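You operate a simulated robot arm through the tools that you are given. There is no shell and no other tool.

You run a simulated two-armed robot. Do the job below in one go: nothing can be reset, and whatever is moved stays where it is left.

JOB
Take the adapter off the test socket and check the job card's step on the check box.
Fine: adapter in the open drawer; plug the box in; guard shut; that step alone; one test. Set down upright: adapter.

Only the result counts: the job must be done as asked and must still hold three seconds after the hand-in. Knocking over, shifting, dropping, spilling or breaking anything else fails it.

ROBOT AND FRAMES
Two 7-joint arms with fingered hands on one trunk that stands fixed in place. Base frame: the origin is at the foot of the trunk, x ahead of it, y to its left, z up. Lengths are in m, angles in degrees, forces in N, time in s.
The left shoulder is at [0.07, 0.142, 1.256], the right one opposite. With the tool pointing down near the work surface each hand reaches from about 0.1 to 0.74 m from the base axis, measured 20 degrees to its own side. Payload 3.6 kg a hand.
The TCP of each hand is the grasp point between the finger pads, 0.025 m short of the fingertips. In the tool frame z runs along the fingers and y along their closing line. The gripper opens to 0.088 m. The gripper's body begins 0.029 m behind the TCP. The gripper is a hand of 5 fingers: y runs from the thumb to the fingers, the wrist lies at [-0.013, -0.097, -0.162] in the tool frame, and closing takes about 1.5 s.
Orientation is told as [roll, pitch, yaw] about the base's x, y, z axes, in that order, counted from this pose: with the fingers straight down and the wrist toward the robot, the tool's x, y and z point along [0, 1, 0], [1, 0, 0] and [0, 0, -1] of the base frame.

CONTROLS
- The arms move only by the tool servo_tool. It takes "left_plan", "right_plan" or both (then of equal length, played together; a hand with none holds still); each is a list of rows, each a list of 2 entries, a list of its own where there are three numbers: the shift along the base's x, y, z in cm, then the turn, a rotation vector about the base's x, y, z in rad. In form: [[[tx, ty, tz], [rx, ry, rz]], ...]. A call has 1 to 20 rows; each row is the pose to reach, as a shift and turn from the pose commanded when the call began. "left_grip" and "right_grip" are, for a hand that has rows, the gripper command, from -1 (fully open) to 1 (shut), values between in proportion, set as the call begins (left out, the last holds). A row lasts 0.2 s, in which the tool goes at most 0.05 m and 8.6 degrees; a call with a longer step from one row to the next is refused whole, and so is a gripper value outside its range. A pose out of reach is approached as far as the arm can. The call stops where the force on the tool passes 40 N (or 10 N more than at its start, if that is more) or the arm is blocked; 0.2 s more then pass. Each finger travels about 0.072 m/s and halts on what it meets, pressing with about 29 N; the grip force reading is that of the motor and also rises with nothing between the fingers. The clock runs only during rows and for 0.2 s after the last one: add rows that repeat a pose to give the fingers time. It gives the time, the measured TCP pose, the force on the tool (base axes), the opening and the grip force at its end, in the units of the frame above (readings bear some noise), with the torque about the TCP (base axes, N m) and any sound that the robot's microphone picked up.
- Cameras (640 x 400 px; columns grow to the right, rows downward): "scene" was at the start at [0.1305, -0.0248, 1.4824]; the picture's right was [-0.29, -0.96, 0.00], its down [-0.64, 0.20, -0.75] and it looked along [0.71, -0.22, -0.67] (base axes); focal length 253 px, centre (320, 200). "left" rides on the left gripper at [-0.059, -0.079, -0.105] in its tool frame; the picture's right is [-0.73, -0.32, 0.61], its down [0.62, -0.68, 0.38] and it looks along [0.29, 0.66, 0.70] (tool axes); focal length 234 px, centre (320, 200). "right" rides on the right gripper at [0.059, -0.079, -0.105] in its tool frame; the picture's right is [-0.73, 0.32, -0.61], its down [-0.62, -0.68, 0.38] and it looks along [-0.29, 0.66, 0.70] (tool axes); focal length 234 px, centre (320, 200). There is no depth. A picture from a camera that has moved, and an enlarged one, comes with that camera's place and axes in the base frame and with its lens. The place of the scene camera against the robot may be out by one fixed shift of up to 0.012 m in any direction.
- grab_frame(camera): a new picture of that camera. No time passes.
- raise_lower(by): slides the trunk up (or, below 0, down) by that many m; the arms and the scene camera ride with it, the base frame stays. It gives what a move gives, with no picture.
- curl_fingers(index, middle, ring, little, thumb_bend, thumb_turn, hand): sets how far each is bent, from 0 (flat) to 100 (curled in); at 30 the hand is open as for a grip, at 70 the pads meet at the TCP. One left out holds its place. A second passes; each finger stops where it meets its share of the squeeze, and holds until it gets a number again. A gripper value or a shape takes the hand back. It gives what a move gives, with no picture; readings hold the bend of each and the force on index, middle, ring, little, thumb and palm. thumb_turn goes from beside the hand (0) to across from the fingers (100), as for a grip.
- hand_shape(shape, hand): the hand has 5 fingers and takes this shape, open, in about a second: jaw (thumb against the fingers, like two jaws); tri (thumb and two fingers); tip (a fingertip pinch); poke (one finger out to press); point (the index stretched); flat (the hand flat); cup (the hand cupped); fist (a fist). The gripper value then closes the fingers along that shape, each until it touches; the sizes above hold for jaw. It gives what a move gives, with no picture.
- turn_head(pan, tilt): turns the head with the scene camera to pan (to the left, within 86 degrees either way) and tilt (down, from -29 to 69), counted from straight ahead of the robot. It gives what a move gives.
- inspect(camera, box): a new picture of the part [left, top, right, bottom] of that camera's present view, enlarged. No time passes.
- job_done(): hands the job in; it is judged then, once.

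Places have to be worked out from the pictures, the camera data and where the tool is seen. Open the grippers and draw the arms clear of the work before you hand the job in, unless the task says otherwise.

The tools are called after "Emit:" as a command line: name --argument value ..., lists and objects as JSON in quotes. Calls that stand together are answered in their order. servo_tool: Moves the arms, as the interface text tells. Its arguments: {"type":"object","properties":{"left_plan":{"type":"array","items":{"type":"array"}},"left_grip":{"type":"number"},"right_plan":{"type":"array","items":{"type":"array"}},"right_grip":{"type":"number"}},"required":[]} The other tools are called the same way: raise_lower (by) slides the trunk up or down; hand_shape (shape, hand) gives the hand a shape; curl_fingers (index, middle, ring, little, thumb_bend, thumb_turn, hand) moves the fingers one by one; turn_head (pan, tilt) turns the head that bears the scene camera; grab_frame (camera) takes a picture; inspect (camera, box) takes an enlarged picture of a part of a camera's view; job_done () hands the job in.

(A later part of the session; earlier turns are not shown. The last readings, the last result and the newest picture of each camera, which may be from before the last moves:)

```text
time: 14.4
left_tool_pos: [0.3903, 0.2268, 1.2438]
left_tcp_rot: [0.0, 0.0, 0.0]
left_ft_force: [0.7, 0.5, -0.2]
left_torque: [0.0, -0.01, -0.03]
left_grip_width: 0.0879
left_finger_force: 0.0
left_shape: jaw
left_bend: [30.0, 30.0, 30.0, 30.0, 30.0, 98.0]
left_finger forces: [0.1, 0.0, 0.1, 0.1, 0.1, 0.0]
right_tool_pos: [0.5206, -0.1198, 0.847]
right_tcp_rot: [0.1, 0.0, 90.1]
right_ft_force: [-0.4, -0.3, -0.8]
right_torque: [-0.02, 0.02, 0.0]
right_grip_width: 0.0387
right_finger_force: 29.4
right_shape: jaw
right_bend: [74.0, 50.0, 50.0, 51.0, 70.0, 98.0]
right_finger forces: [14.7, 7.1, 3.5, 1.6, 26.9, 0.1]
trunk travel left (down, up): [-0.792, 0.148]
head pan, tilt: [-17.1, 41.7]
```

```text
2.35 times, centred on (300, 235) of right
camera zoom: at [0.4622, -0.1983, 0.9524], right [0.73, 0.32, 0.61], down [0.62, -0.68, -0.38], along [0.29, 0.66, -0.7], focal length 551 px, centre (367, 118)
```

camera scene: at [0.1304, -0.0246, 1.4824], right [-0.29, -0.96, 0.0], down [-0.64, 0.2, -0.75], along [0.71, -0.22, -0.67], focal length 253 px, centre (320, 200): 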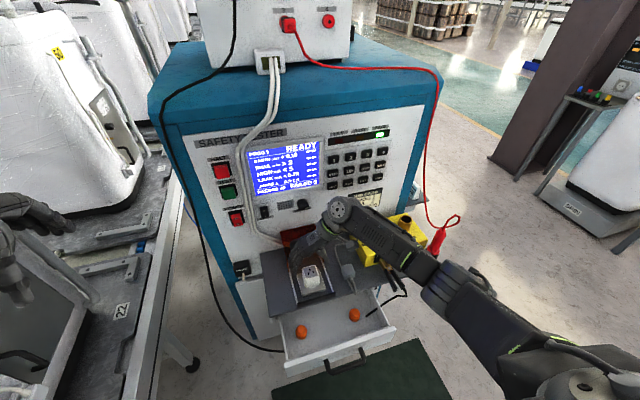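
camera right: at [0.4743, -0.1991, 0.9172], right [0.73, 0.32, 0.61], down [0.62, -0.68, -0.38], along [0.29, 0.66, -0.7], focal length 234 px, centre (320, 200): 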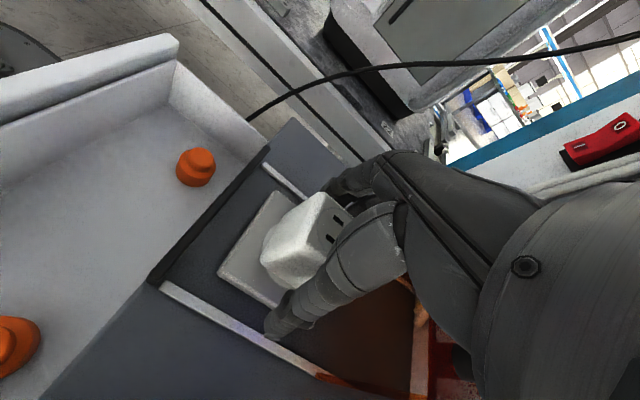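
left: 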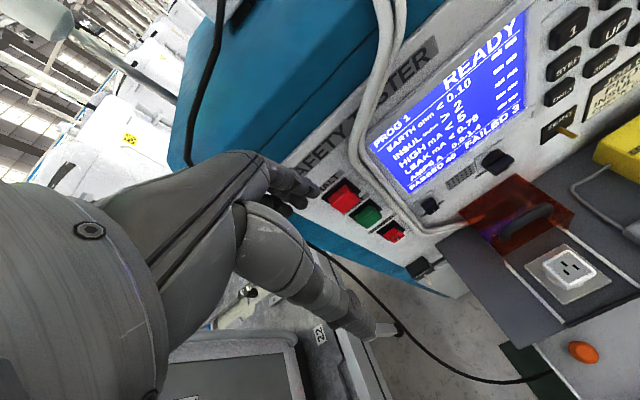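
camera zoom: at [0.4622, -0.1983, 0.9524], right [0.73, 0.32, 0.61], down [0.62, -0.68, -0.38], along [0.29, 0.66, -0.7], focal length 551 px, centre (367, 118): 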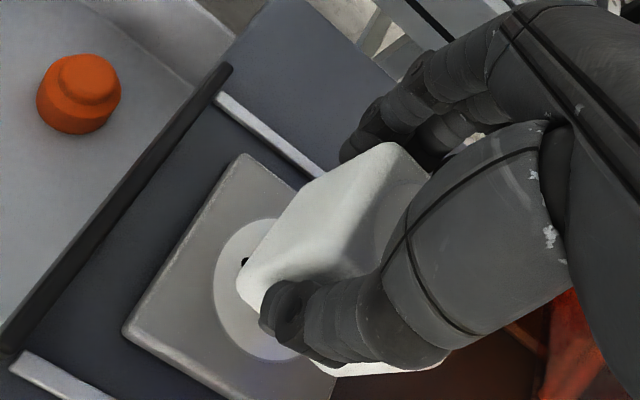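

The adapter came free smoothly and is held level. I'll lift it higher to see its pins and the socket face.

Emit:
servo_tool --right_plan '[[[0, 0, 2], [0, 0, 0]], [[0, 0, 4], [0, 0, 0]], [[0, 0, 6], [0, 0, 0]], [[-1, 0, 8], [0, 0, 0]], [[-2, 0, 8], [0, 0, 0]], [[-2, 0, 8], [0, 0, 0]]]'

Emit:
inspect --camera "scene" --box '[270, 200, 360, 300]'

Emit:
inspect --camera "right" --box '[180, 150, 400, 350]'

Emit:
grab_frame --camera "left"

```text
time: 15.8
left_tool_pos: [0.3904, 0.2264, 1.2426]
left_tcp_rot: [0.0, 0.1, -0.1]
left_ft_force: [-0.1, 1.4, -0.1]
left_torque: [-0.02, 0.0, 0.0]
left_grip_width: 0.0877
left_finger_force: 0.1
left_shape: jaw
left_bend: [30.0, 30.0, 30.0, 30.0, 30.0, 98.0]
left_finger forces: [0.0, 0.0, 0.0, 0.0, 0.1, 0.0]
right_tool_pos: [0.5037, -0.1192, 0.9267]
right_tcp_rot: [0.0, 0.0, 89.9]
right_ft_force: [0.0, -0.2, -0.3]
right_torque: [0.0, -0.01, 0.02]
right_grip_width: 0.0388
right_finger_force: 29.1
right_shape: jaw
right_bend: [74.0, 50.0, 50.0, 51.0, 70.0, 98.0]
right_finger forces: [14.8, 7.1, 3.4, 1.5, 26.8, 0.1]
trunk travel left (down, up): [-0.792, 0.148]
head pan, tilt: [-17.1, 41.7]
```

```text
4.00 times, centred on (315, 250) of scene
camera zoom: at [0.1309, -0.0245, 1.4824], right [-0.29, -0.96, 0.0], down [-0.64, 0.2, -0.75], along [0.71, -0.22, -0.67], focal length 1013 px, centre (340, 0)
```

zoom: 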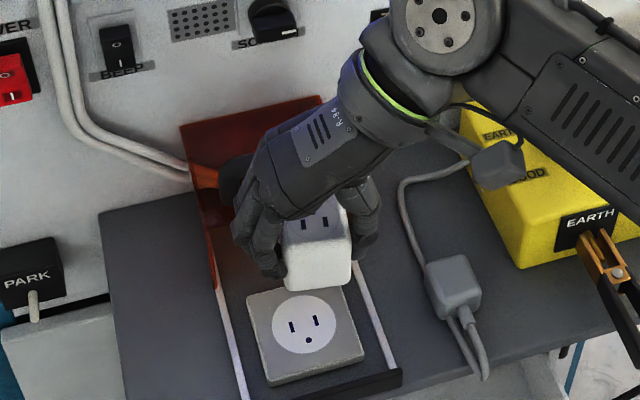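

```text
2.00 times, centred on (290, 250) of right
camera zoom: at [0.4438, -0.1987, 1.0311], right [0.73, 0.32, 0.61], down [0.62, -0.68, -0.38], along [0.29, 0.66, -0.7], focal length 468 px, centre (380, 100)
```

zoom: 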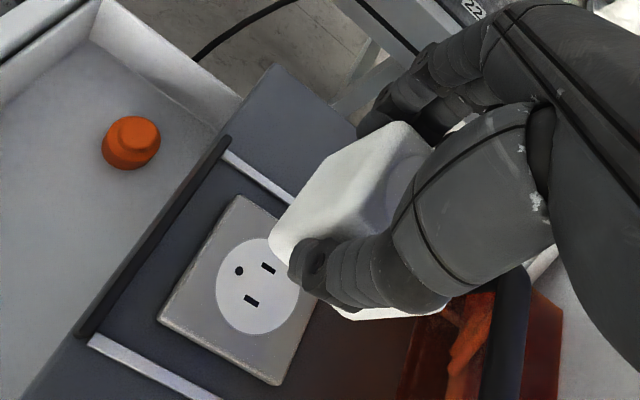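

```text
taken
camera left: at [0.3109, 0.1702, 1.3485], right [-0.32, -0.73, -0.61], down [-0.68, 0.62, -0.38], along [0.66, 0.29, -0.7], focal length 234 px, centre (320, 200)
```

left: 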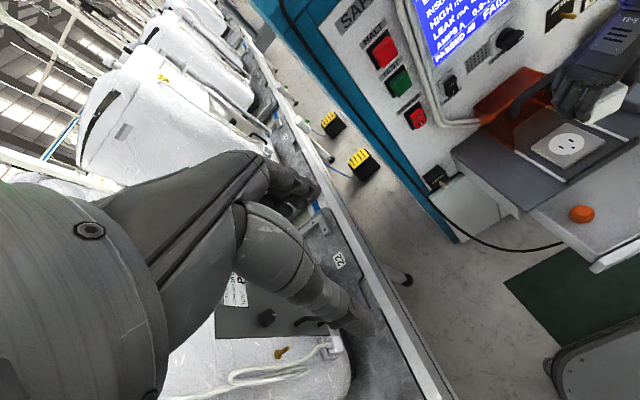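

The socket has two slots, with a round earth hole on the robot side. I'll look at the adapter's underside from the left camera and work out the drawer floor.

Emit:
inspect --camera "left" --box '[540, 40, 640, 240]'

Emit:
inspect --camera "left" --box '[560, 70, 640, 120]'

Emit:
inspect --camera "scene" --box '[275, 280, 405, 390]'

Emit:
inspect --camera "right" --box '[20, 100, 280, 390]'

```text
2.00 times, centred on (590, 140) of left
camera zoom: at [0.3109, 0.1702, 1.3485], right [-0.32, -0.73, -0.61], down [-0.68, 0.62, -0.38], along [0.66, 0.29, -0.7], focal length 468 px, centre (-220, 320)
```

zoom: 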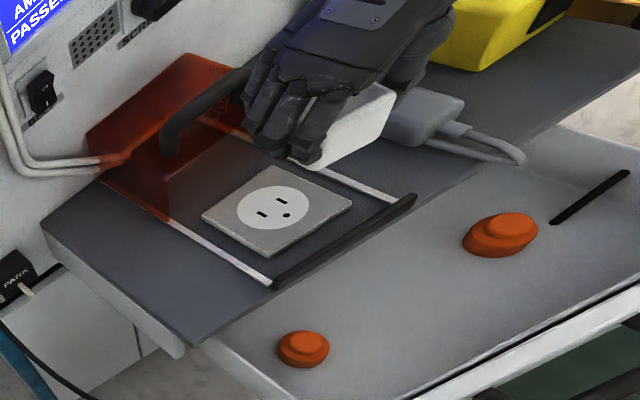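

```text
8.00 times, centred on (600, 95) of left
camera zoom: at [0.3109, 0.1702, 1.3485], right [-0.32, -0.73, -0.61], down [-0.68, 0.62, -0.38], along [0.66, 0.29, -0.7], focal length 1873 px, centre (-1920, 1040)
```

zoom: 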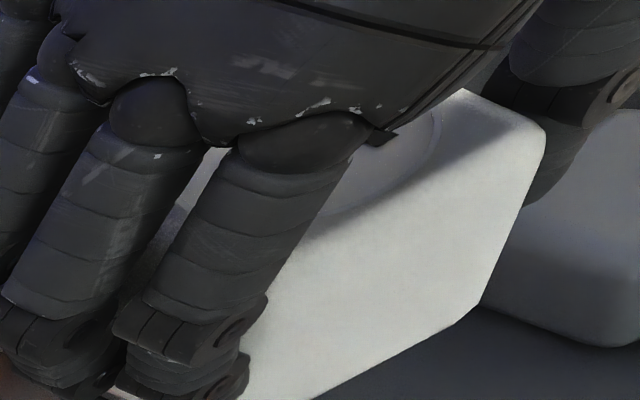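

```text
3.64 times, centred on (340, 335) of scene
camera zoom: at [0.1309, -0.0245, 1.4824], right [-0.29, -0.96, 0.0], down [-0.64, 0.2, -0.75], along [0.71, -0.22, -0.67], focal length 921 px, centre (247, -291)
```

zoom: 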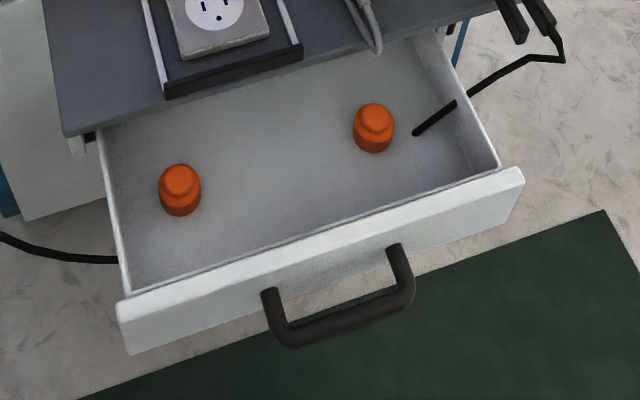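

```text
1.38 times, centred on (150, 245) of right
camera zoom: at [0.4438, -0.1987, 1.0311], right [0.73, 0.32, 0.61], down [0.62, -0.68, -0.38], along [0.29, 0.66, -0.7], focal length 323 px, centre (554, 138)
```

zoom: 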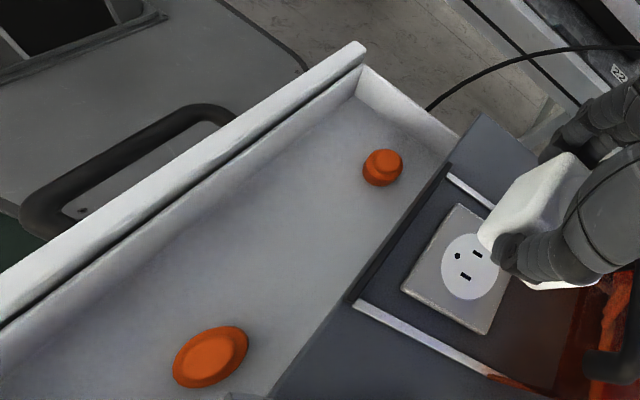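

The drawer floor works out at z≈0.67. The orange pieces stand at about (0.43, -0.06) and (0.43, -0.23), so the floor between them is free. I'll carry the adapter over the drawer at height and check the forearm against the earth clamp.

Emit:
servo_tool --right_plan '[[[-3, -0.7, 0], [0, 0, 0]], [[-6, -1.4, 0], [0, 0, 0]], [[-9, -2.1, 0], [0, 0, 0]], [[-11.4, -2.8, 0], [0, 0, 0]], [[-11.4, -2.8, -3], [0, 0, 0]], [[-11.4, -2.8, -6], [0, 0, 0]], [[-11.4, -2.8, -6], [0, 0, 0]]]'

Emit:
grab_frame --camera "scene"

Emit:
grab_frame --camera "right"

Emit:
inspect --camera "left" --box '[440, 60, 640, 300]'

```text
time: 17.4
left_tool_pos: [0.3898, 0.2262, 1.2442]
left_tcp_rot: [-0.1, 0.0, 0.0]
left_ft_force: [0.7, -0.6, -0.8]
left_torque: [-0.01, -0.01, -0.04]
left_grip_width: 0.088
left_finger_force: 0.0
left_shape: jaw
left_bend: [30.0, 30.0, 30.0, 30.0, 30.0, 98.0]
left_finger forces: [0.1, 0.0, 0.1, 0.1, 0.0, 0.1]
right_tool_pos: [0.3899, -0.147, 0.8684]
right_tcp_rot: [-0.1, 0.0, 90.0]
right_ft_force: [-0.2, -0.5, -1.4]
right_torque: [-0.01, 0.01, -0.01]
right_grip_width: 0.0385
right_finger_force: 29.0
right_shape: jaw
right_bend: [74.0, 50.0, 50.0, 51.0, 70.0, 98.0]
right_finger forces: [14.8, 7.1, 3.3, 1.3, 26.8, 0.0]
trunk travel left (down, up): [-0.792, 0.148]
head pan, tilt: [-17.1, 41.7]
```

```text
taken
camera scene: at [0.13, -0.0249, 1.4825], right [-0.29, -0.96, 0.0], down [-0.64, 0.2, -0.75], along [0.71, -0.22, -0.67], focal length 253 px, centre (320, 200)
```

scene: 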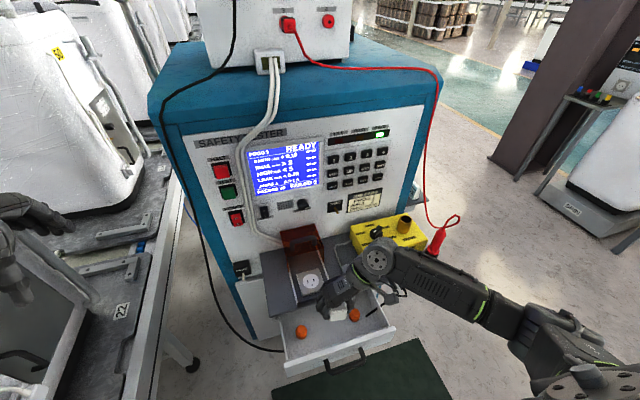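

```text
taken
camera right: at [0.3293, -0.2257, 0.9719], right [0.73, 0.32, 0.61], down [0.62, -0.68, -0.38], along [0.29, 0.66, -0.7], focal length 234 px, centre (320, 200)
```

right: 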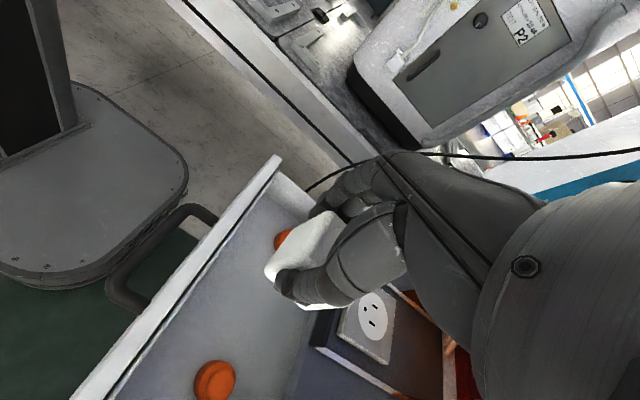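

```text
1.67 times, centred on (540, 180) of left
camera zoom: at [0.3101, 0.1698, 1.3487], right [-0.32, -0.73, -0.61], down [-0.68, 0.62, -0.38], along [0.66, 0.29, -0.7], focal length 390 px, centre (-47, 233)
```

zoom: 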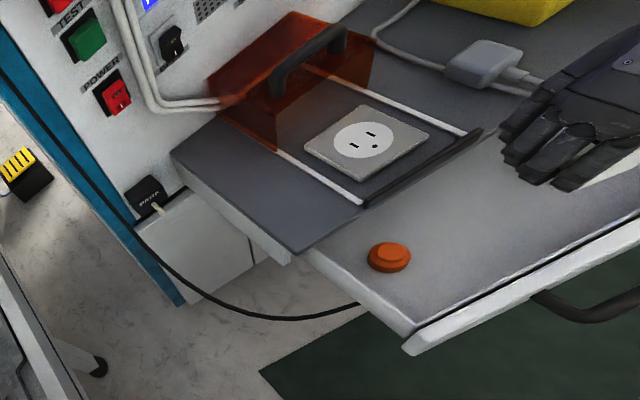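

The forearm runs back toward the robot, well clear of the clamp. I'll lower the adapter into the drawer to TCP z≈0.745, above the expected touchdown.

Emit:
servo_tool --right_plan '[[[0, 0, -3], [0, 0, 0]], [[0, 0, -6], [0, 0, 0]], [[0, 0, -9], [0, 0, 0]], [[0, 0, -11], [0, 0, 0]], [[0, 0, -12.2], [0, 0, 0]], [[0, 0, -12.2], [0, 0, 0]]]'

Emit:
grab_frame --camera "right"

Emit:
inspect --camera "scene" --box '[280, 230, 420, 370]'

Emit:
inspect --camera "left" --box '[520, 60, 640, 300]'

```text
time: 18.8
left_tool_pos: [0.3902, 0.2273, 1.2441]
left_tcp_rot: [0.0, -0.1, 0.0]
left_ft_force: [1.0, 0.1, -0.6]
left_torque: [0.03, 0.03, 0.02]
left_grip_width: 0.0878
left_finger_force: 0.1
left_shape: jaw
left_bend: [30.0, 30.0, 30.0, 30.0, 30.0, 98.0]
left_finger forces: [0.1, 0.1, 0.0, 0.1, 0.0, 0.1]
right_tool_pos: [0.3862, -0.1473, 0.7448]
right_tcp_rot: [0.0, 0.0, 90.0]
right_ft_force: [-0.1, 0.8, -0.1]
right_torque: [-0.03, -0.01, -0.01]
right_grip_width: 0.0387
right_finger_force: 29.4
right_shape: jaw
right_bend: [74.0, 50.0, 50.0, 51.0, 71.0, 98.0]
right_finger forces: [15.0, 7.1, 3.4, 1.4, 26.8, 0.0]
trunk travel left (down, up): [-0.792, 0.148]
head pan, tilt: [-17.1, 41.7]
```

```text
taken
camera right: at [0.328, -0.226, 0.8503], right [0.73, 0.32, 0.61], down [0.62, -0.68, -0.38], along [0.29, 0.66, -0.7], focal length 234 px, centre (320, 200)
```

right: 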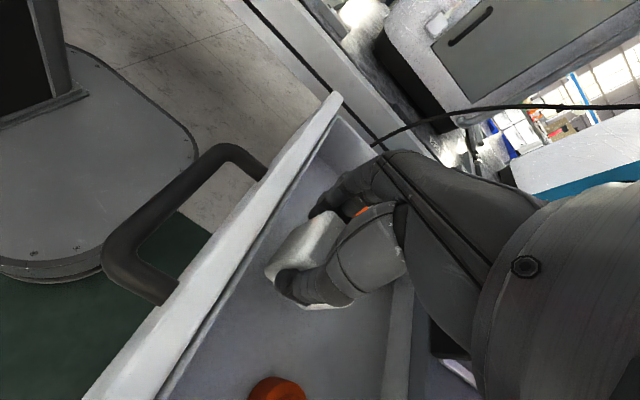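

```text
2.86 times, centred on (350, 300) of scene
camera zoom: at [0.1305, -0.0247, 1.4824], right [-0.29, -0.96, 0.0], down [-0.64, 0.2, -0.75], along [0.71, -0.22, -0.67], focal length 723 px, centre (234, -86)
```

zoom: 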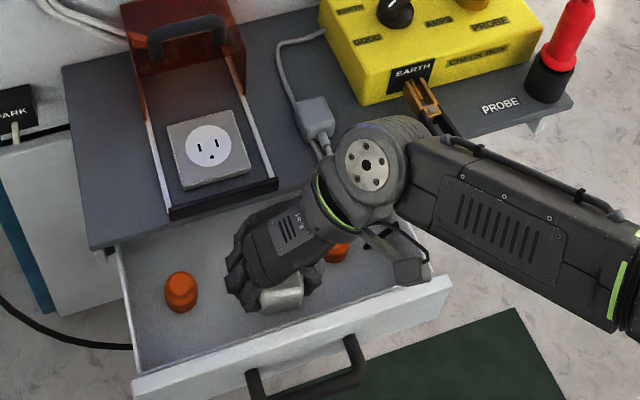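

```text
1.67 times, centred on (580, 180) of left
camera zoom: at [0.3105, 0.17, 1.3486], right [-0.32, -0.73, -0.61], down [-0.68, 0.62, -0.38], along [0.66, 0.29, -0.7], focal length 390 px, centre (-113, 233)
```

zoom: 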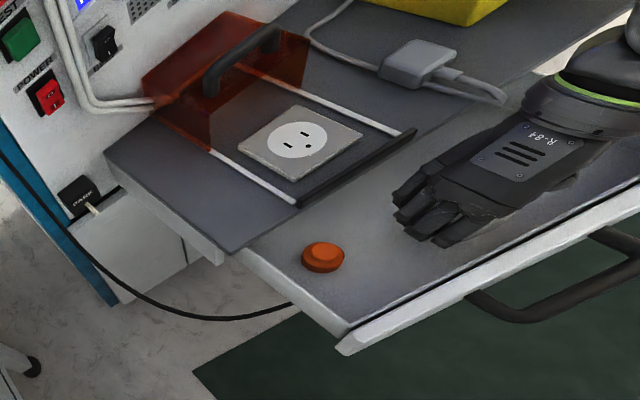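

No contact yet. I'll lower in small steps and watch for the floor.

Emit:
servo_tool --right_plan '[[[0.2, 0, -0.3], [0, 0, 0]], [[0.2, 0, -0.6], [0, 0, 0]], [[0.2, 0, -0.6], [0, 0, 0]]]'

Emit:
servo_tool --right_plan '[[[0, 0, -0.3], [0, 0, 0]], [[0, 0, -0.5], [0, 0, 0]], [[0, 0, -0.5], [0, 0, 0]]]'

Emit:
servo_tool --right_plan '[[[0, 0, -0.2], [0, 0, 0]], [[0, 0, -0.4], [0, 0, 0]], [[0, 0, -0.4], [0, 0, 0]]]'

```text
time: 19.6
left_tool_pos: [0.388, 0.2276, 1.2444]
left_tcp_rot: [0.0, -0.1, 0.0]
left_ft_force: [0.0, -0.6, -1.0]
left_torque: [-0.01, 0.02, 0.0]
left_grip_width: 0.0876
left_finger_force: 0.0
left_shape: jaw
left_bend: [30.0, 30.0, 30.0, 30.0, 30.0, 98.0]
left_finger forces: [0.1, 0.1, 0.0, 0.1, 0.0, 0.0]
right_tool_pos: [0.3887, -0.1479, 0.7389]
right_tcp_rot: [0.0, 0.0, 90.1]
right_ft_force: [-0.4, 0.9, -1.2]
right_torque: [0.0, 0.03, -0.01]
right_grip_width: 0.0389
right_finger_force: 30.0
right_shape: jaw
right_bend: [74.0, 50.0, 50.0, 51.0, 71.0, 98.0]
right_finger forces: [15.0, 7.2, 3.5, 1.3, 26.9, 0.0]
trunk travel left (down, up): [-0.792, 0.148]
head pan, tilt: [-17.1, 41.7]
```

```text
time: 20.4
left_tool_pos: [0.3898, 0.2271, 1.2442]
left_tcp_rot: [0.0, 0.0, 0.1]
left_ft_force: [0.0, 0.1, 0.3]
left_torque: [0.0, 0.0, 0.02]
left_grip_width: 0.0878
left_finger_force: 0.0
left_shape: jaw
left_bend: [30.0, 30.0, 30.0, 30.0, 30.0, 98.0]
left_finger forces: [0.0, 0.0, 0.2, 0.1, 0.0, 0.1]
right_tool_pos: [0.3888, -0.1473, 0.7351]
right_tcp_rot: [0.0, 0.1, 90.0]
right_ft_force: [0.4, -0.3, -1.5]
right_torque: [0.0, 0.0, 0.02]
right_grip_width: 0.0386
right_finger_force: 28.9
right_shape: jaw
right_bend: [74.0, 50.0, 50.0, 51.0, 71.0, 98.0]
right_finger forces: [15.0, 7.1, 3.5, 1.3, 26.8, 0.0]
trunk travel left (down, up): [-0.792, 0.148]
head pan, tilt: [-17.1, 41.7]
```

```text
time: 21.2
left_tool_pos: [0.3901, 0.2277, 1.2445]
left_tcp_rot: [-0.1, 0.0, 0.0]
left_ft_force: [1.4, 0.4, -0.6]
left_torque: [-0.02, 0.0, -0.01]
left_grip_width: 0.0876
left_finger_force: 0.0
left_shape: jaw
left_bend: [30.0, 30.0, 30.0, 30.0, 30.0, 98.0]
left_finger forces: [0.0, 0.0, 0.0, 0.0, 0.0, 0.0]
right_tool_pos: [0.3888, -0.1461, 0.7304]
right_tcp_rot: [0.0, 0.0, 89.9]
right_ft_force: [0.6, -0.5, -1.4]
right_torque: [-0.01, 0.0, 0.02]
right_grip_width: 0.0388
right_finger_force: 28.8
right_shape: jaw
right_bend: [74.0, 50.0, 50.0, 51.0, 71.0, 98.0]
right_finger forces: [15.0, 7.0, 3.4, 1.3, 26.8, 0.0]
trunk travel left (down, up): [-0.792, 0.148]
head pan, tilt: [-17.1, 41.7]
```

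Still hanging free at z=0.730, so I'll keep lowering gently.

Emit:
servo_tool --right_plan '[[[0, 0, -0.2], [0, 0, 0]], [[0, 0, -0.4], [0, 0, 0]], [[0, 0, -0.4], [0, 0, 0]]]'

Emit:
servo_tool --right_plan '[[[0, 0, -0.2], [0, 0, 0]], [[0, 0, -0.4], [0, 0, 0]], [[0, 0, -0.4], [0, 0, 0]]]'

Emit:
grab_frame --camera "right"

Emit:
inspect --camera "scene" --box '[310, 270, 370, 330]'

```text
time: 22.0
left_tool_pos: [0.3897, 0.2277, 1.2445]
left_tcp_rot: [0.0, -0.1, 0.0]
left_ft_force: [1.1, -0.6, -0.1]
left_torque: [0.01, -0.02, 0.04]
left_grip_width: 0.0878
left_finger_force: 0.1
left_shape: jaw
left_bend: [30.0, 30.0, 30.0, 30.0, 30.0, 98.0]
left_finger forces: [0.0, 0.1, 0.0, 0.0, 0.1, 0.0]
right_tool_pos: [0.3906, -0.1478, 0.7268]
right_tcp_rot: [0.0, 0.0, 90.1]
right_ft_force: [-0.2, -0.7, -1.3]
right_torque: [-0.03, 0.02, 0.0]
right_grip_width: 0.0385
right_finger_force: 29.4
right_shape: jaw
right_bend: [74.0, 50.0, 50.0, 51.0, 71.0, 98.0]
right_finger forces: [15.0, 7.0, 3.4, 1.4, 26.8, 0.0]
trunk travel left (down, up): [-0.792, 0.148]
head pan, tilt: [-17.1, 41.7]
```

```text
time: 22.8
left_tool_pos: [0.3907, 0.2281, 1.245]
left_tcp_rot: [0.0, -0.1, 0.0]
left_ft_force: [-0.3, -0.9, -0.3]
left_torque: [0.0, 0.0, 0.01]
left_grip_width: 0.0878
left_finger_force: 0.0
left_shape: jaw
left_bend: [30.0, 30.0, 30.0, 30.0, 30.0, 98.0]
left_finger forces: [0.0, 0.0, 0.0, 0.0, 0.0, 0.0]
right_tool_pos: [0.3899, -0.1476, 0.7216]
right_tcp_rot: [-0.1, 0.0, 90.0]
right_ft_force: [-0.3, -0.1, -0.5]
right_torque: [0.03, 0.01, -0.01]
right_grip_width: 0.0387
right_finger_force: 28.7
right_shape: jaw
right_bend: [74.0, 50.0, 50.0, 51.0, 71.0, 98.0]
right_finger forces: [15.0, 7.0, 3.3, 1.2, 26.7, 0.2]
trunk travel left (down, up): [-0.792, 0.148]
head pan, tilt: [-17.1, 41.7]
```

```text
taken
camera right: at [0.3298, -0.2259, 0.8269], right [0.73, 0.32, 0.61], down [0.62, -0.68, -0.38], along [0.29, 0.66, -0.7], focal length 234 px, centre (320, 200)
```

right: 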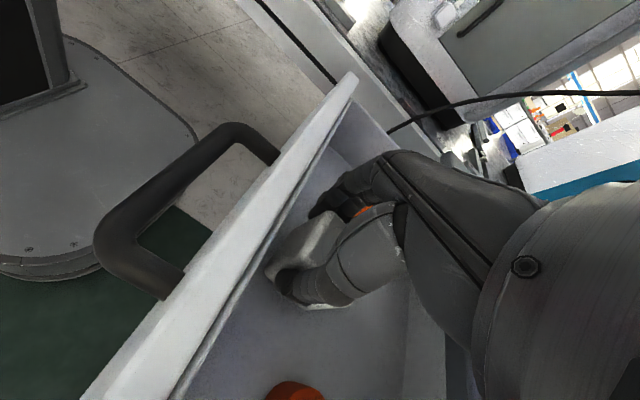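

```text
6.67 times, centred on (340, 300) of scene
camera zoom: at [0.1305, -0.0247, 1.4824], right [-0.29, -0.96, 0.0], down [-0.64, 0.2, -0.75], along [0.71, -0.22, -0.67], focal length 1688 px, centre (187, -467)
```

zoom: 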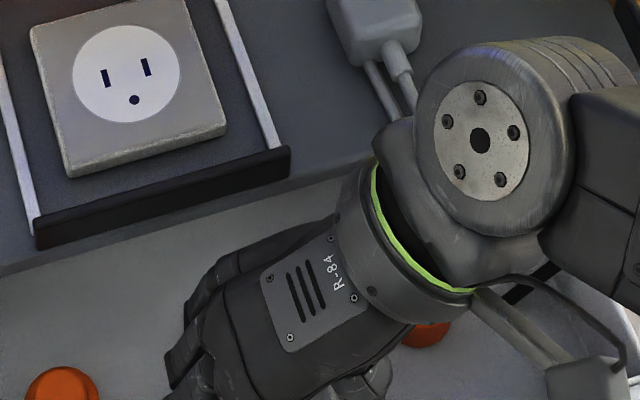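

Still no contact at z=0.7216. I'll continue down carefully.

Emit:
servo_tool --right_plan '[[[0, 0, -0.2], [0, 0, 0]], [[0, 0, -0.4], [0, 0, 0]], [[0, 0, -0.4], [0, 0, 0]]]'

Emit:
servo_tool --right_plan '[[[0, 0, -0.2], [0, 0, 0]], [[0, 0, -0.4], [0, 0, 0]], [[0, 0, -0.4], [0, 0, 0]]]'

Emit:
inspect --camera "right" --box '[230, 160, 430, 360]'

```text
time: 23.6
left_tool_pos: [0.389, 0.2281, 1.2446]
left_tcp_rot: [0.0, 0.0, 0.0]
left_ft_force: [0.6, -0.7, -0.4]
left_torque: [0.02, 0.0, 0.0]
left_grip_width: 0.0878
left_finger_force: 0.0
left_shape: jaw
left_bend: [30.0, 30.0, 30.0, 30.0, 30.0, 98.0]
left_finger forces: [0.1, 0.1, 0.0, 0.1, 0.0, 0.0]
right_tool_pos: [0.3895, -0.1489, 0.7186]
right_tcp_rot: [0.0, 0.0, 89.9]
right_ft_force: [1.0, -0.8, 0.9]
right_torque: [-0.04, 0.01, 0.03]
right_grip_width: 0.0386
right_finger_force: 29.6
right_shape: jaw
right_bend: [74.0, 50.0, 50.0, 51.0, 71.0, 98.0]
right_finger forces: [15.2, 7.1, 3.4, 1.4, 26.9, 0.0]
trunk travel left (down, up): [-0.792, 0.148]
head pan, tilt: [-17.1, 41.7]
```

```text
time: 24.4
left_tool_pos: [0.3873, 0.2283, 1.2459]
left_tcp_rot: [-0.2, -0.1, 0.1]
left_ft_force: [-1.0, -0.1, 0.1]
left_torque: [-0.02, 0.01, -0.01]
left_grip_width: 0.0877
left_finger_force: 0.1
left_shape: jaw
left_bend: [30.0, 30.0, 30.0, 30.0, 30.0, 98.0]
left_finger forces: [0.0, 0.0, 0.0, 0.0, 0.1, 0.0]
right_tool_pos: [0.3876, -0.1468, 0.7164]
right_tcp_rot: [-0.4, -0.2, 89.9]
right_ft_force: [1.1, -4.4, 30.3]
right_torque: [-0.28, 0.02, 0.02]
right_grip_width: 0.04
right_finger_force: 29.3
right_shape: jaw
right_bend: [75.0, 50.0, 50.0, 51.0, 71.0, 97.0]
right_finger forces: [15.3, 7.9, 3.5, 0.8, 31.9, 0.0]
trunk travel left (down, up): [-0.792, 0.148]
head pan, tilt: [-17.1, 41.7]
```

```text
2.00 times, centred on (330, 260) of right
camera zoom: at [0.3283, -0.2249, 0.8206], right [0.72, 0.32, 0.61], down [0.62, -0.68, -0.38], along [0.29, 0.66, -0.69], focal length 468 px, centre (300, 80)
```

zoom: 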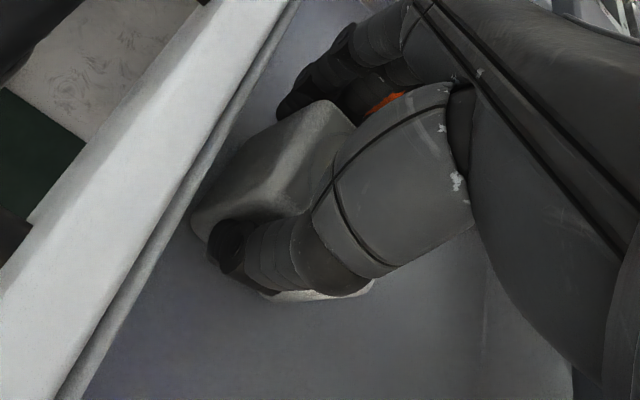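

Touchdown: 30 N upward at TCP z≈0.7165. I'll back off about 2.5 mm so the adapter rests lightly.

Emit:
servo_tool --right_plan '[[[0, 0, 0.15], [0, 0, 0]], [[0, 0, 0.25], [0, 0, 0]], [[0, 0, 0.25], [0, 0, 0]]]'

```text
time: 25.2
left_tool_pos: [0.3879, 0.2291, 1.2442]
left_tcp_rot: [-0.1, -0.1, 0.1]
left_ft_force: [-0.4, -0.3, -0.3]
left_torque: [-0.02, -0.01, -0.02]
left_grip_width: 0.0879
left_finger_force: 0.0
left_shape: jaw
left_bend: [30.0, 30.0, 30.0, 30.0, 30.0, 98.0]
left_finger forces: [0.0, 0.0, 0.0, 0.1, 0.0, 0.0]
right_tool_pos: [0.3876, -0.1469, 0.716]
right_tcp_rot: [-0.1, 0.0, 90.0]
right_ft_force: [-0.1, -0.1, 16.7]
right_torque: [-0.15, 0.04, 0.04]
right_grip_width: 0.04
right_finger_force: 28.6
right_shape: jaw
right_bend: [74.0, 50.0, 50.0, 51.0, 71.0, 97.0]
right_finger forces: [16.4, 8.0, 3.7, 1.1, 29.0, 0.0]
trunk travel left (down, up): [-0.792, 0.148]
head pan, tilt: [-17.1, 41.7]
```

There is still 16.7 N of pressure. I'll ease up another 1.2 mm.

Emit:
servo_tool --right_plan '[[[0, 0, 0.06], [0, 0, 0]], [[0, 0, 0.12], [0, 0, 0]], [[0, 0, 0.12], [0, 0, 0]]]'

```text
time: 26.0
left_tool_pos: [0.3884, 0.227, 1.2441]
left_tcp_rot: [0.0, 0.0, 0.0]
left_ft_force: [0.0, -0.5, -0.1]
left_torque: [0.04, -0.01, -0.03]
left_grip_width: 0.0877
left_finger_force: 0.1
left_shape: jaw
left_bend: [30.0, 30.0, 30.0, 30.0, 30.0, 98.0]
left_finger forces: [0.0, 0.1, 0.1, 0.1, 0.0, 0.0]
right_tool_pos: [0.3891, -0.1471, 0.718]
right_tcp_rot: [0.1, 0.0, 90.0]
right_ft_force: [0.9, 1.3, 6.3]
right_torque: [-0.06, 0.04, 0.02]
right_grip_width: 0.0396
right_finger_force: 29.2
right_shape: jaw
right_bend: [74.0, 50.0, 50.0, 51.0, 71.0, 97.0]
right_finger forces: [16.0, 7.7, 3.6, 1.3, 27.6, 0.0]
trunk travel left (down, up): [-0.792, 0.148]
head pan, tilt: [-17.1, 41.7]
```

Contact is now light. I'll ease up another half millimetre and open just enough to release, so the fingers stay clear of the orange pieces.

Emit:
servo_tool --right_plan '[[[0, 0, 0.05], [0, 0, 0]], [[0, 0, 0.05], [0, 0, 0]]]'

Emit:
servo_tool --right_plan '[[[0, 0, 0], [0, 0, 0]], [[0, 0, 0], [0, 0, 0]], [[0, 0, 0], [0, 0, 0]], [[0, 0, 0], [0, 0, 0]], [[0, 0, 0], [0, 0, 0]], [[0, 0, 0], [0, 0, 0]]]' --right_grip -0.3

Emit:
inspect --camera "right" --box '[230, 160, 430, 360]'

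Emit:
inspect --camera "scene" --box '[300, 270, 370, 330]'

```text
time: 26.6
left_tool_pos: [0.3906, 0.228, 1.2441]
left_tcp_rot: [0.0, 0.0, 0.0]
left_ft_force: [0.4, -0.3, 0.0]
left_torque: [-0.05, 0.02, -0.03]
left_grip_width: 0.0878
left_finger_force: 0.1
left_shape: jaw
left_bend: [30.0, 30.0, 30.0, 30.0, 30.0, 98.0]
left_finger forces: [0.0, 0.0, 0.0, 0.1, 0.1, 0.0]
right_tool_pos: [0.3888, -0.1472, 0.7193]
right_tcp_rot: [0.0, -0.1, 89.8]
right_ft_force: [0.3, 0.8, 2.4]
right_torque: [-0.1, 0.01, 0.03]
right_grip_width: 0.0396
right_finger_force: 28.8
right_shape: jaw
right_bend: [74.0, 50.0, 50.0, 51.0, 71.0, 97.0]
right_finger forces: [15.8, 7.4, 3.5, 1.0, 27.5, 0.0]
trunk travel left (down, up): [-0.792, 0.148]
head pan, tilt: [-17.1, 41.7]
```

```text
time: 28.0
left_tool_pos: [0.3907, 0.2283, 1.244]
left_tcp_rot: [-0.1, 0.0, 0.0]
left_ft_force: [0.5, -0.3, 0.7]
left_torque: [-0.02, 0.0, 0.0]
left_grip_width: 0.0875
left_finger_force: 0.0
left_shape: jaw
left_bend: [30.0, 30.0, 30.0, 30.0, 30.0, 98.0]
left_finger forces: [0.0, 0.0, 0.0, 0.0, 0.1, 0.0]
right_tool_pos: [0.3912, -0.1473, 0.7191]
right_tcp_rot: [0.0, 0.0, 89.9]
right_ft_force: [0.6, -0.1, 0.5]
right_torque: [0.0, -0.02, -0.02]
right_grip_width: 0.0566
right_finger_force: 0.1
right_shape: jaw
right_bend: [28.0, 39.0, 36.0, 36.0, 62.0, 100.0]
right_finger forces: [0.0, 0.0, 0.0, 0.0, 0.0, 0.0]
trunk travel left (down, up): [-0.792, 0.148]
head pan, tilt: [-17.1, 41.7]
```

```text
2.00 times, centred on (330, 260) of right
camera zoom: at [0.33, -0.2255, 0.823], right [0.73, 0.32, 0.61], down [0.62, -0.68, -0.38], along [0.29, 0.66, -0.7], focal length 468 px, centre (300, 80)
```

zoom: 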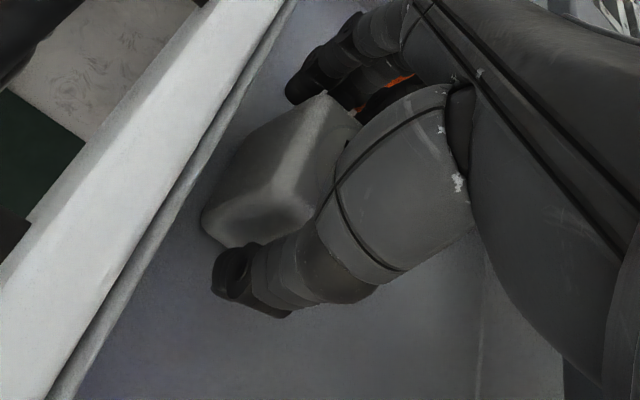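

```text
6.67 times, centred on (335, 300) of scene
camera zoom: at [0.1303, -0.0247, 1.4824], right [-0.29, -0.96, 0.0], down [-0.64, 0.2, -0.75], along [0.71, -0.22, -0.67], focal length 1688 px, centre (220, -467)
```

zoom: 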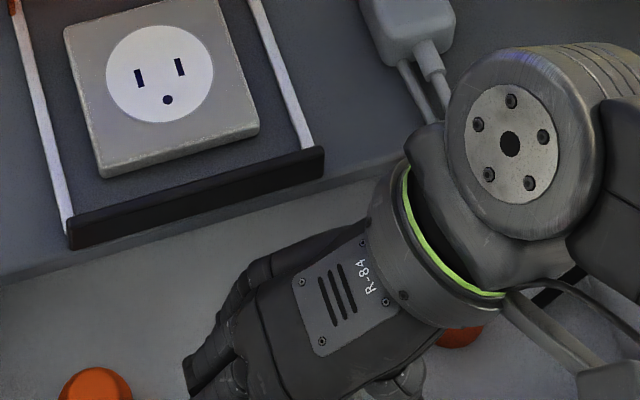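

The adapter stands free with zero finger forces. I'll lift the hand straight up slowly and then check the adapter.

Emit:
servo_tool --right_plan '[[[0, 0, 0.5], [0, 0, 0]], [[0, 0, 1], [0, 0, 0]], [[0, 0, 2], [0, 0, 0]], [[0, 0, 3], [0, 0, 0]]]'

Emit:
inspect --camera "right" --box '[200, 160, 430, 390]'

```text
time: 29.0
left_tool_pos: [0.3905, 0.2277, 1.2444]
left_tcp_rot: [0.0, 0.0, 0.0]
left_ft_force: [-0.1, 0.0, 0.2]
left_torque: [0.02, 0.05, 0.0]
left_grip_width: 0.0876
left_finger_force: 0.1
left_shape: jaw
left_bend: [30.0, 30.0, 30.0, 30.0, 30.0, 98.0]
left_finger forces: [0.0, 0.1, 0.0, 0.0, 0.1, 0.0]
right_tool_pos: [0.39, -0.1488, 0.7482]
right_tcp_rot: [0.0, 0.1, 90.0]
right_ft_force: [-0.7, -0.2, 0.5]
right_torque: [-0.01, -0.01, 0.02]
right_grip_width: 0.0568
right_finger_force: 0.1
right_shape: jaw
right_bend: [28.0, 39.0, 36.0, 36.0, 62.0, 100.0]
right_finger forces: [0.0, 0.0, 0.0, 0.0, 0.1, 0.0]
trunk travel left (down, up): [-0.792, 0.148]
head pan, tilt: [-17.1, 41.7]
```

```text
1.74 times, centred on (315, 275) of right
camera zoom: at [0.3307, -0.2266, 0.8531], right [0.73, 0.32, 0.61], down [0.62, -0.68, -0.38], along [0.29, 0.66, -0.7], focal length 407 px, centre (329, 70)
```

zoom: 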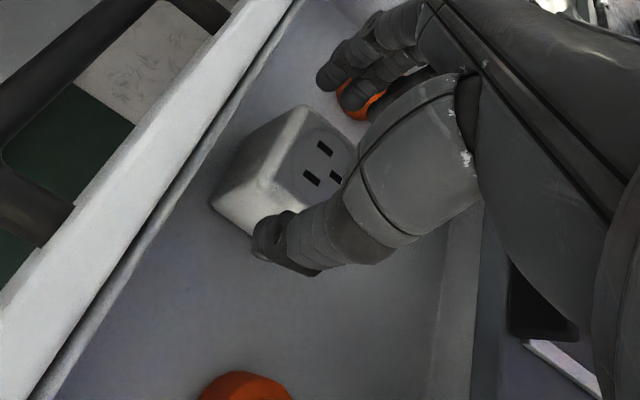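

The adapter stayed standing. I'll keep rising well clear.

Emit:
servo_tool --right_plan '[[[0, 0, 3], [0, 0, 0]], [[0, 0, 7], [0, 0, 0]], [[0, 0, 11], [0, 0, 0]], [[0, 0, 15], [0, 0, 0]], [[0, 0, 19], [0, 0, 0]], [[0, 0, 20], [0, 0, 0]]]'

Emit:
grab_frame --camera "right"

Emit:
inspect --camera "scene" --box '[260, 220, 420, 370]'

```text
time: 30.4
left_tool_pos: [0.3911, 0.2277, 1.2439]
left_tcp_rot: [0.0, 0.0, 0.0]
left_ft_force: [0.4, -1.0, -0.1]
left_torque: [-0.01, -0.04, -0.02]
left_grip_width: 0.0878
left_finger_force: 0.0
left_shape: jaw
left_bend: [30.0, 30.0, 30.0, 30.0, 30.0, 98.0]
left_finger forces: [0.0, 0.0, 0.0, 0.0, 0.1, 0.1]
right_tool_pos: [0.3894, -0.1465, 0.9465]
right_tcp_rot: [0.0, 0.0, 89.9]
right_ft_force: [-0.2, 0.9, 0.0]
right_torque: [0.02, -0.02, -0.02]
right_grip_width: 0.0566
right_finger_force: 0.0
right_shape: jaw
right_bend: [28.0, 39.0, 35.0, 36.0, 62.0, 100.0]
right_finger forces: [0.1, 0.0, 0.0, 0.0, 0.0, 0.0]
trunk travel left (down, up): [-0.792, 0.148]
head pan, tilt: [-17.1, 41.7]
```

```text
taken
camera right: at [0.3297, -0.2257, 1.0515], right [0.73, 0.32, 0.61], down [0.62, -0.68, -0.38], along [0.29, 0.66, -0.7], focal length 234 px, centre (320, 200)
```

right: 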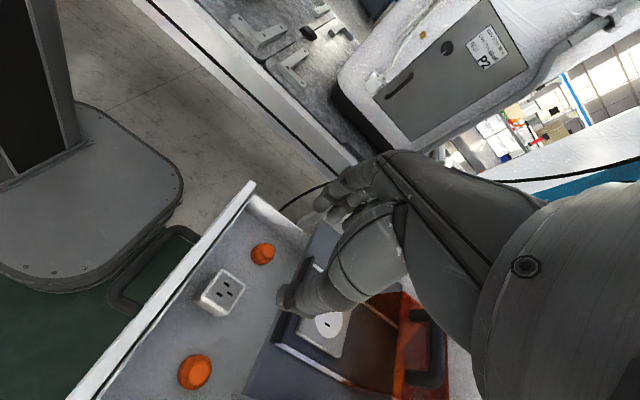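

```text
2.67 times, centred on (340, 295) of scene
camera zoom: at [0.1304, -0.0247, 1.4824], right [-0.29, -0.96, 0.0], down [-0.64, 0.2, -0.75], along [0.71, -0.22, -0.67], focal length 675 px, centre (267, -53)
```

zoom: 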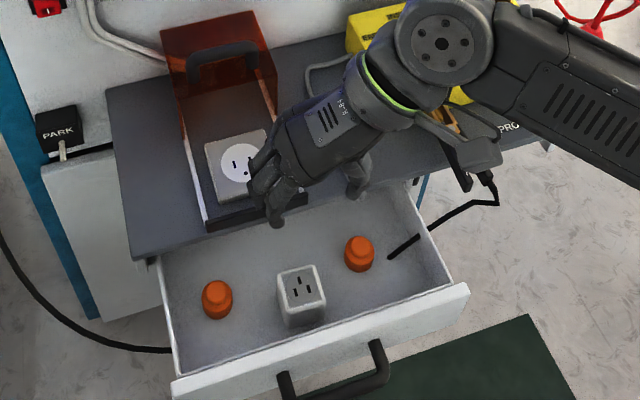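

The adapter stands upright between the orange pieces. Next I'll bring the right hand above the grey plug and open it to get a close look.

Emit:
servo_tool --right_plan '[[[3, -2, 1], [0, 0, 0]], [[6, -4, 1], [0, 0, 0]], [[9, -6.5, 1], [0, 0, 0]], [[12, -9, 1], [0, 0, 0]], [[12.4, -9, 0.5], [0, 0, 0]], [[12.4, -9, 0.5], [0, 0, 0]]]' --right_grip -1

Emit:
grab_frame --camera "right"

Emit:
inspect --camera "right" --box '[180, 210, 340, 370]'

Emit:
inspect --camera "scene" --box '[300, 200, 420, 300]'

```text
time: 31.8
left_tool_pos: [0.3915, 0.2271, 1.2445]
left_tcp_rot: [0.0, 0.0, 0.1]
left_ft_force: [-0.2, 0.4, -1.0]
left_torque: [-0.01, -0.01, 0.04]
left_grip_width: 0.0878
left_finger_force: 0.1
left_shape: jaw
left_bend: [30.0, 30.0, 30.0, 30.0, 30.0, 98.0]
left_finger forces: [0.1, 0.1, 0.0, 0.1, 0.1, 0.0]
right_tool_pos: [0.5126, -0.2387, 0.9529]
right_tcp_rot: [0.0, 0.1, 90.0]
right_ft_force: [-1.3, -0.4, 0.1]
right_torque: [0.02, 0.01, 0.02]
right_grip_width: 0.0877
right_finger_force: 0.1
right_shape: jaw
right_bend: [30.0, 30.0, 30.0, 30.0, 30.0, 98.0]
right_finger forces: [0.0, 0.0, 0.1, 0.1, 0.0, 0.0]
trunk travel left (down, up): [-0.792, 0.148]
head pan, tilt: [-17.1, 41.7]
```

```text
taken
camera right: at [0.4535, -0.3162, 1.0577], right [0.73, 0.32, 0.61], down [0.62, -0.68, -0.38], along [0.29, 0.66, -0.7], focal length 234 px, centre (320, 200)
```

right: 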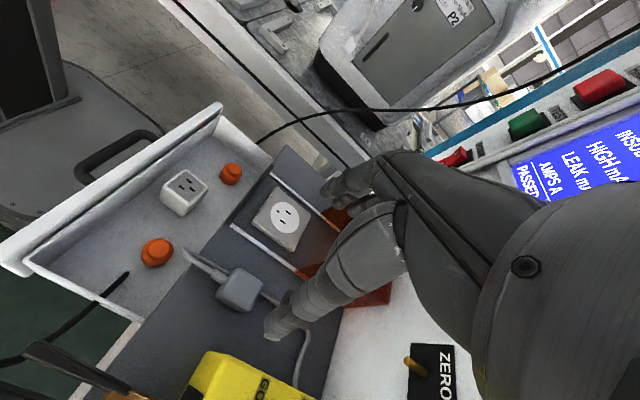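

```text
2.50 times, centred on (260, 290) of right
camera zoom: at [0.4535, -0.3162, 1.0577], right [0.73, 0.32, 0.61], down [0.62, -0.68, -0.38], along [0.29, 0.66, -0.7], focal length 585 px, centre (470, -25)
```

zoom: 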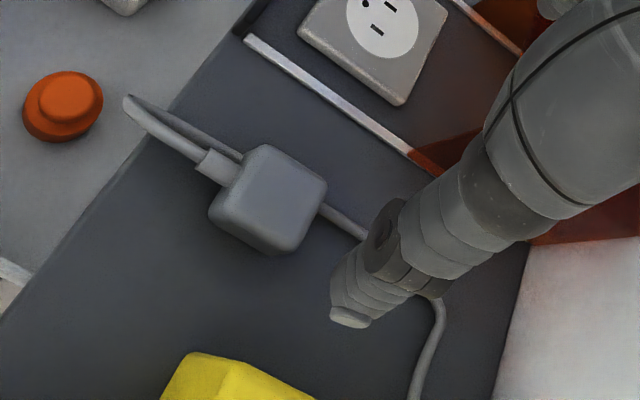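

```text
4.00 times, centred on (360, 250) of scene
camera zoom: at [0.1301, -0.0247, 1.4824], right [-0.29, -0.96, 0.0], down [-0.64, 0.2, -0.75], along [0.71, -0.22, -0.67], focal length 1013 px, centre (160, 0)
```

zoom: 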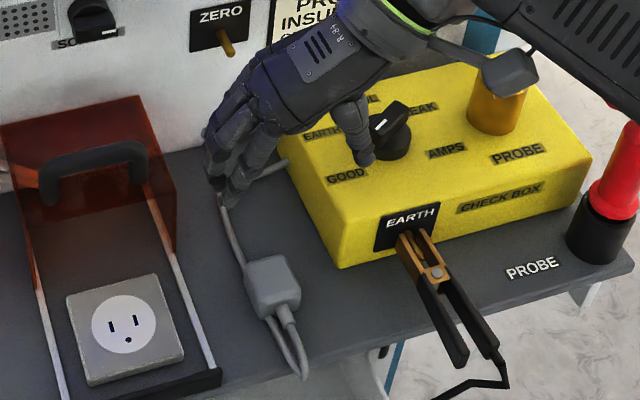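

I can see the plug well from here. I'll zoom further to measure its body, yaw and cable.

Emit:
inspect --camera "right" --box '[205, 255, 285, 325]'

Emit:
inspect --camera "scene" --box '[345, 255, 385, 300]'

Emit:
inspect --camera "right" --box '[240, 180, 320, 260]'

```text
5.71 times, centred on (245, 290) of right
camera zoom: at [0.4535, -0.3162, 1.0577], right [0.73, 0.32, 0.61], down [0.62, -0.68, -0.38], along [0.29, 0.66, -0.7], focal length 1338 px, centre (749, -314)
```

zoom: 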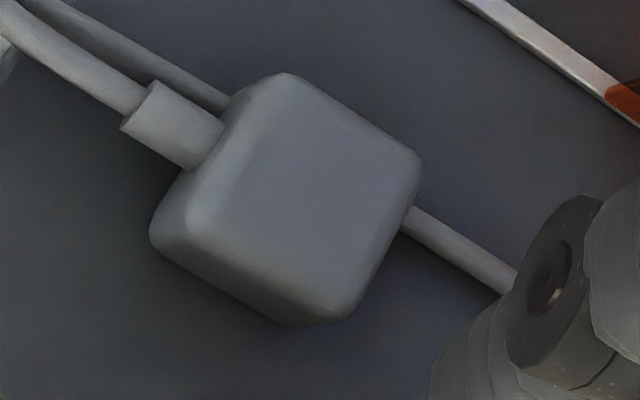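

```text
8.89 times, centred on (365, 278) of scene
camera zoom: at [0.1301, -0.0247, 1.4824], right [-0.29, -0.96, 0.0], down [-0.64, 0.2, -0.75], along [0.71, -0.22, -0.67], focal length 2250 px, centre (-80, -489)
```

zoom: 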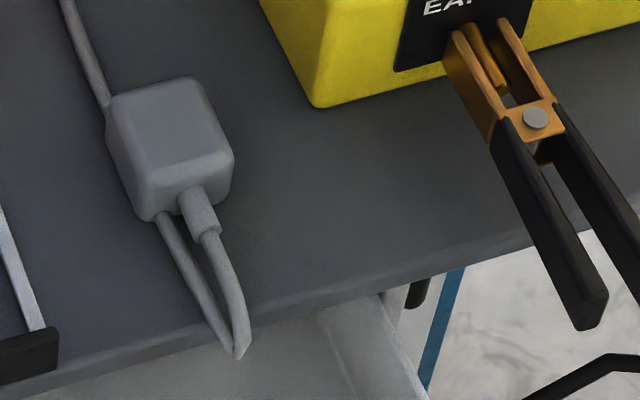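

```text
5.00 times, centred on (280, 220) of right
camera zoom: at [0.4535, -0.3162, 1.0577], right [0.73, 0.32, 0.61], down [0.62, -0.68, -0.38], along [0.29, 0.66, -0.7], focal length 1171 px, centre (520, 100)
```

zoom: 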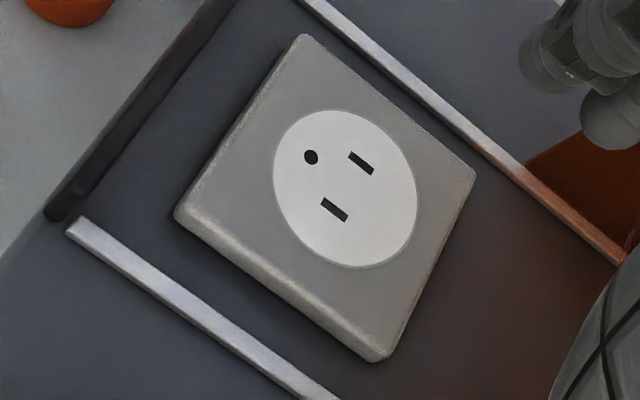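

The plug stands on its pins with its top at about (0.524, -0.241, 0.80). The check box starts at y≈-0.307, so I'll use a narrower opening. I'll descend partway and look.

Emit:
servo_tool --right_plan '[[[0, 0, 0], [0, 0, 0]], [[0, -0.1, -3], [0, 0, 0]], [[0, -0.2, -6], [0, 0, 0]], [[0, -0.2, -9], [0, 0, 0]], [[0, -0.2, -11], [0, 0, 0]], [[0, -0.2, -11], [0, 0, 0]]]' --right_grip -0.5

Emit:
inspect --camera "right" --box '[200, 160, 400, 360]'

Emit:
inspect --camera "scene" --box '[330, 225, 400, 300]'

```text
time: 33.2
left_tool_pos: [0.3892, 0.2277, 1.2447]
left_tcp_rot: [0.1, 0.0, 0.0]
left_ft_force: [-0.4, -0.2, -0.5]
left_torque: [0.03, 0.03, 0.0]
left_grip_width: 0.0877
left_finger_force: 0.0
left_shape: jaw
left_bend: [30.0, 30.0, 30.0, 30.0, 30.0, 98.0]
left_finger forces: [0.0, 0.1, 0.0, 0.1, 0.0, 0.0]
right_tool_pos: [0.514, -0.2393, 0.8409]
right_tcp_rot: [0.1, 0.0, 90.1]
right_ft_force: [-0.7, 0.6, 0.1]
right_torque: [0.01, -0.01, 0.02]
right_grip_width: 0.0661
right_finger_force: 0.1
right_shape: jaw
right_bend: [27.0, 35.0, 32.0, 34.0, 54.0, 99.0]
right_finger forces: [0.0, 0.0, 0.0, 0.0, 0.0, 0.1]
trunk travel left (down, up): [-0.792, 0.148]
head pan, tilt: [-17.1, 41.7]
```

```text
2.00 times, centred on (300, 260) of right
camera zoom: at [0.4548, -0.3179, 0.948], right [0.73, 0.32, 0.61], down [0.62, -0.68, -0.38], along [0.29, 0.66, -0.7], focal length 468 px, centre (360, 80)
```

zoom: 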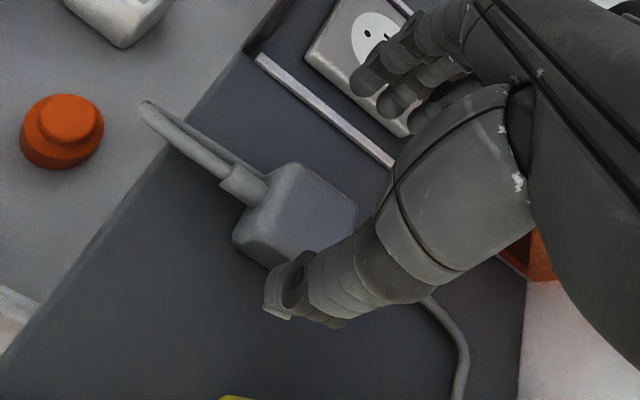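

```text
5.33 times, centred on (365, 262) of scene
camera zoom: at [0.1303, -0.0248, 1.4824], right [-0.29, -0.96, 0.0], down [-0.64, 0.2, -0.75], along [0.71, -0.22, -0.67], focal length 1350 px, centre (80, -133)
```

zoom: 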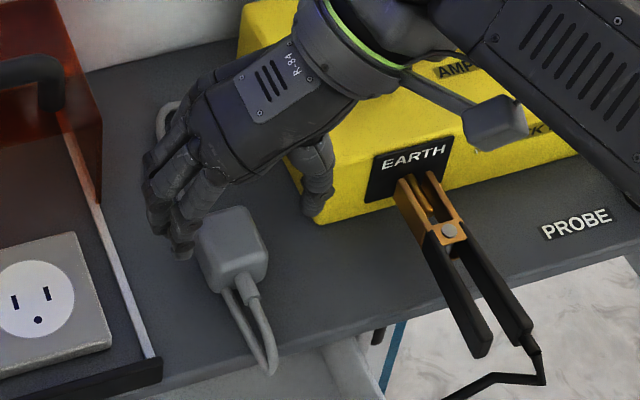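

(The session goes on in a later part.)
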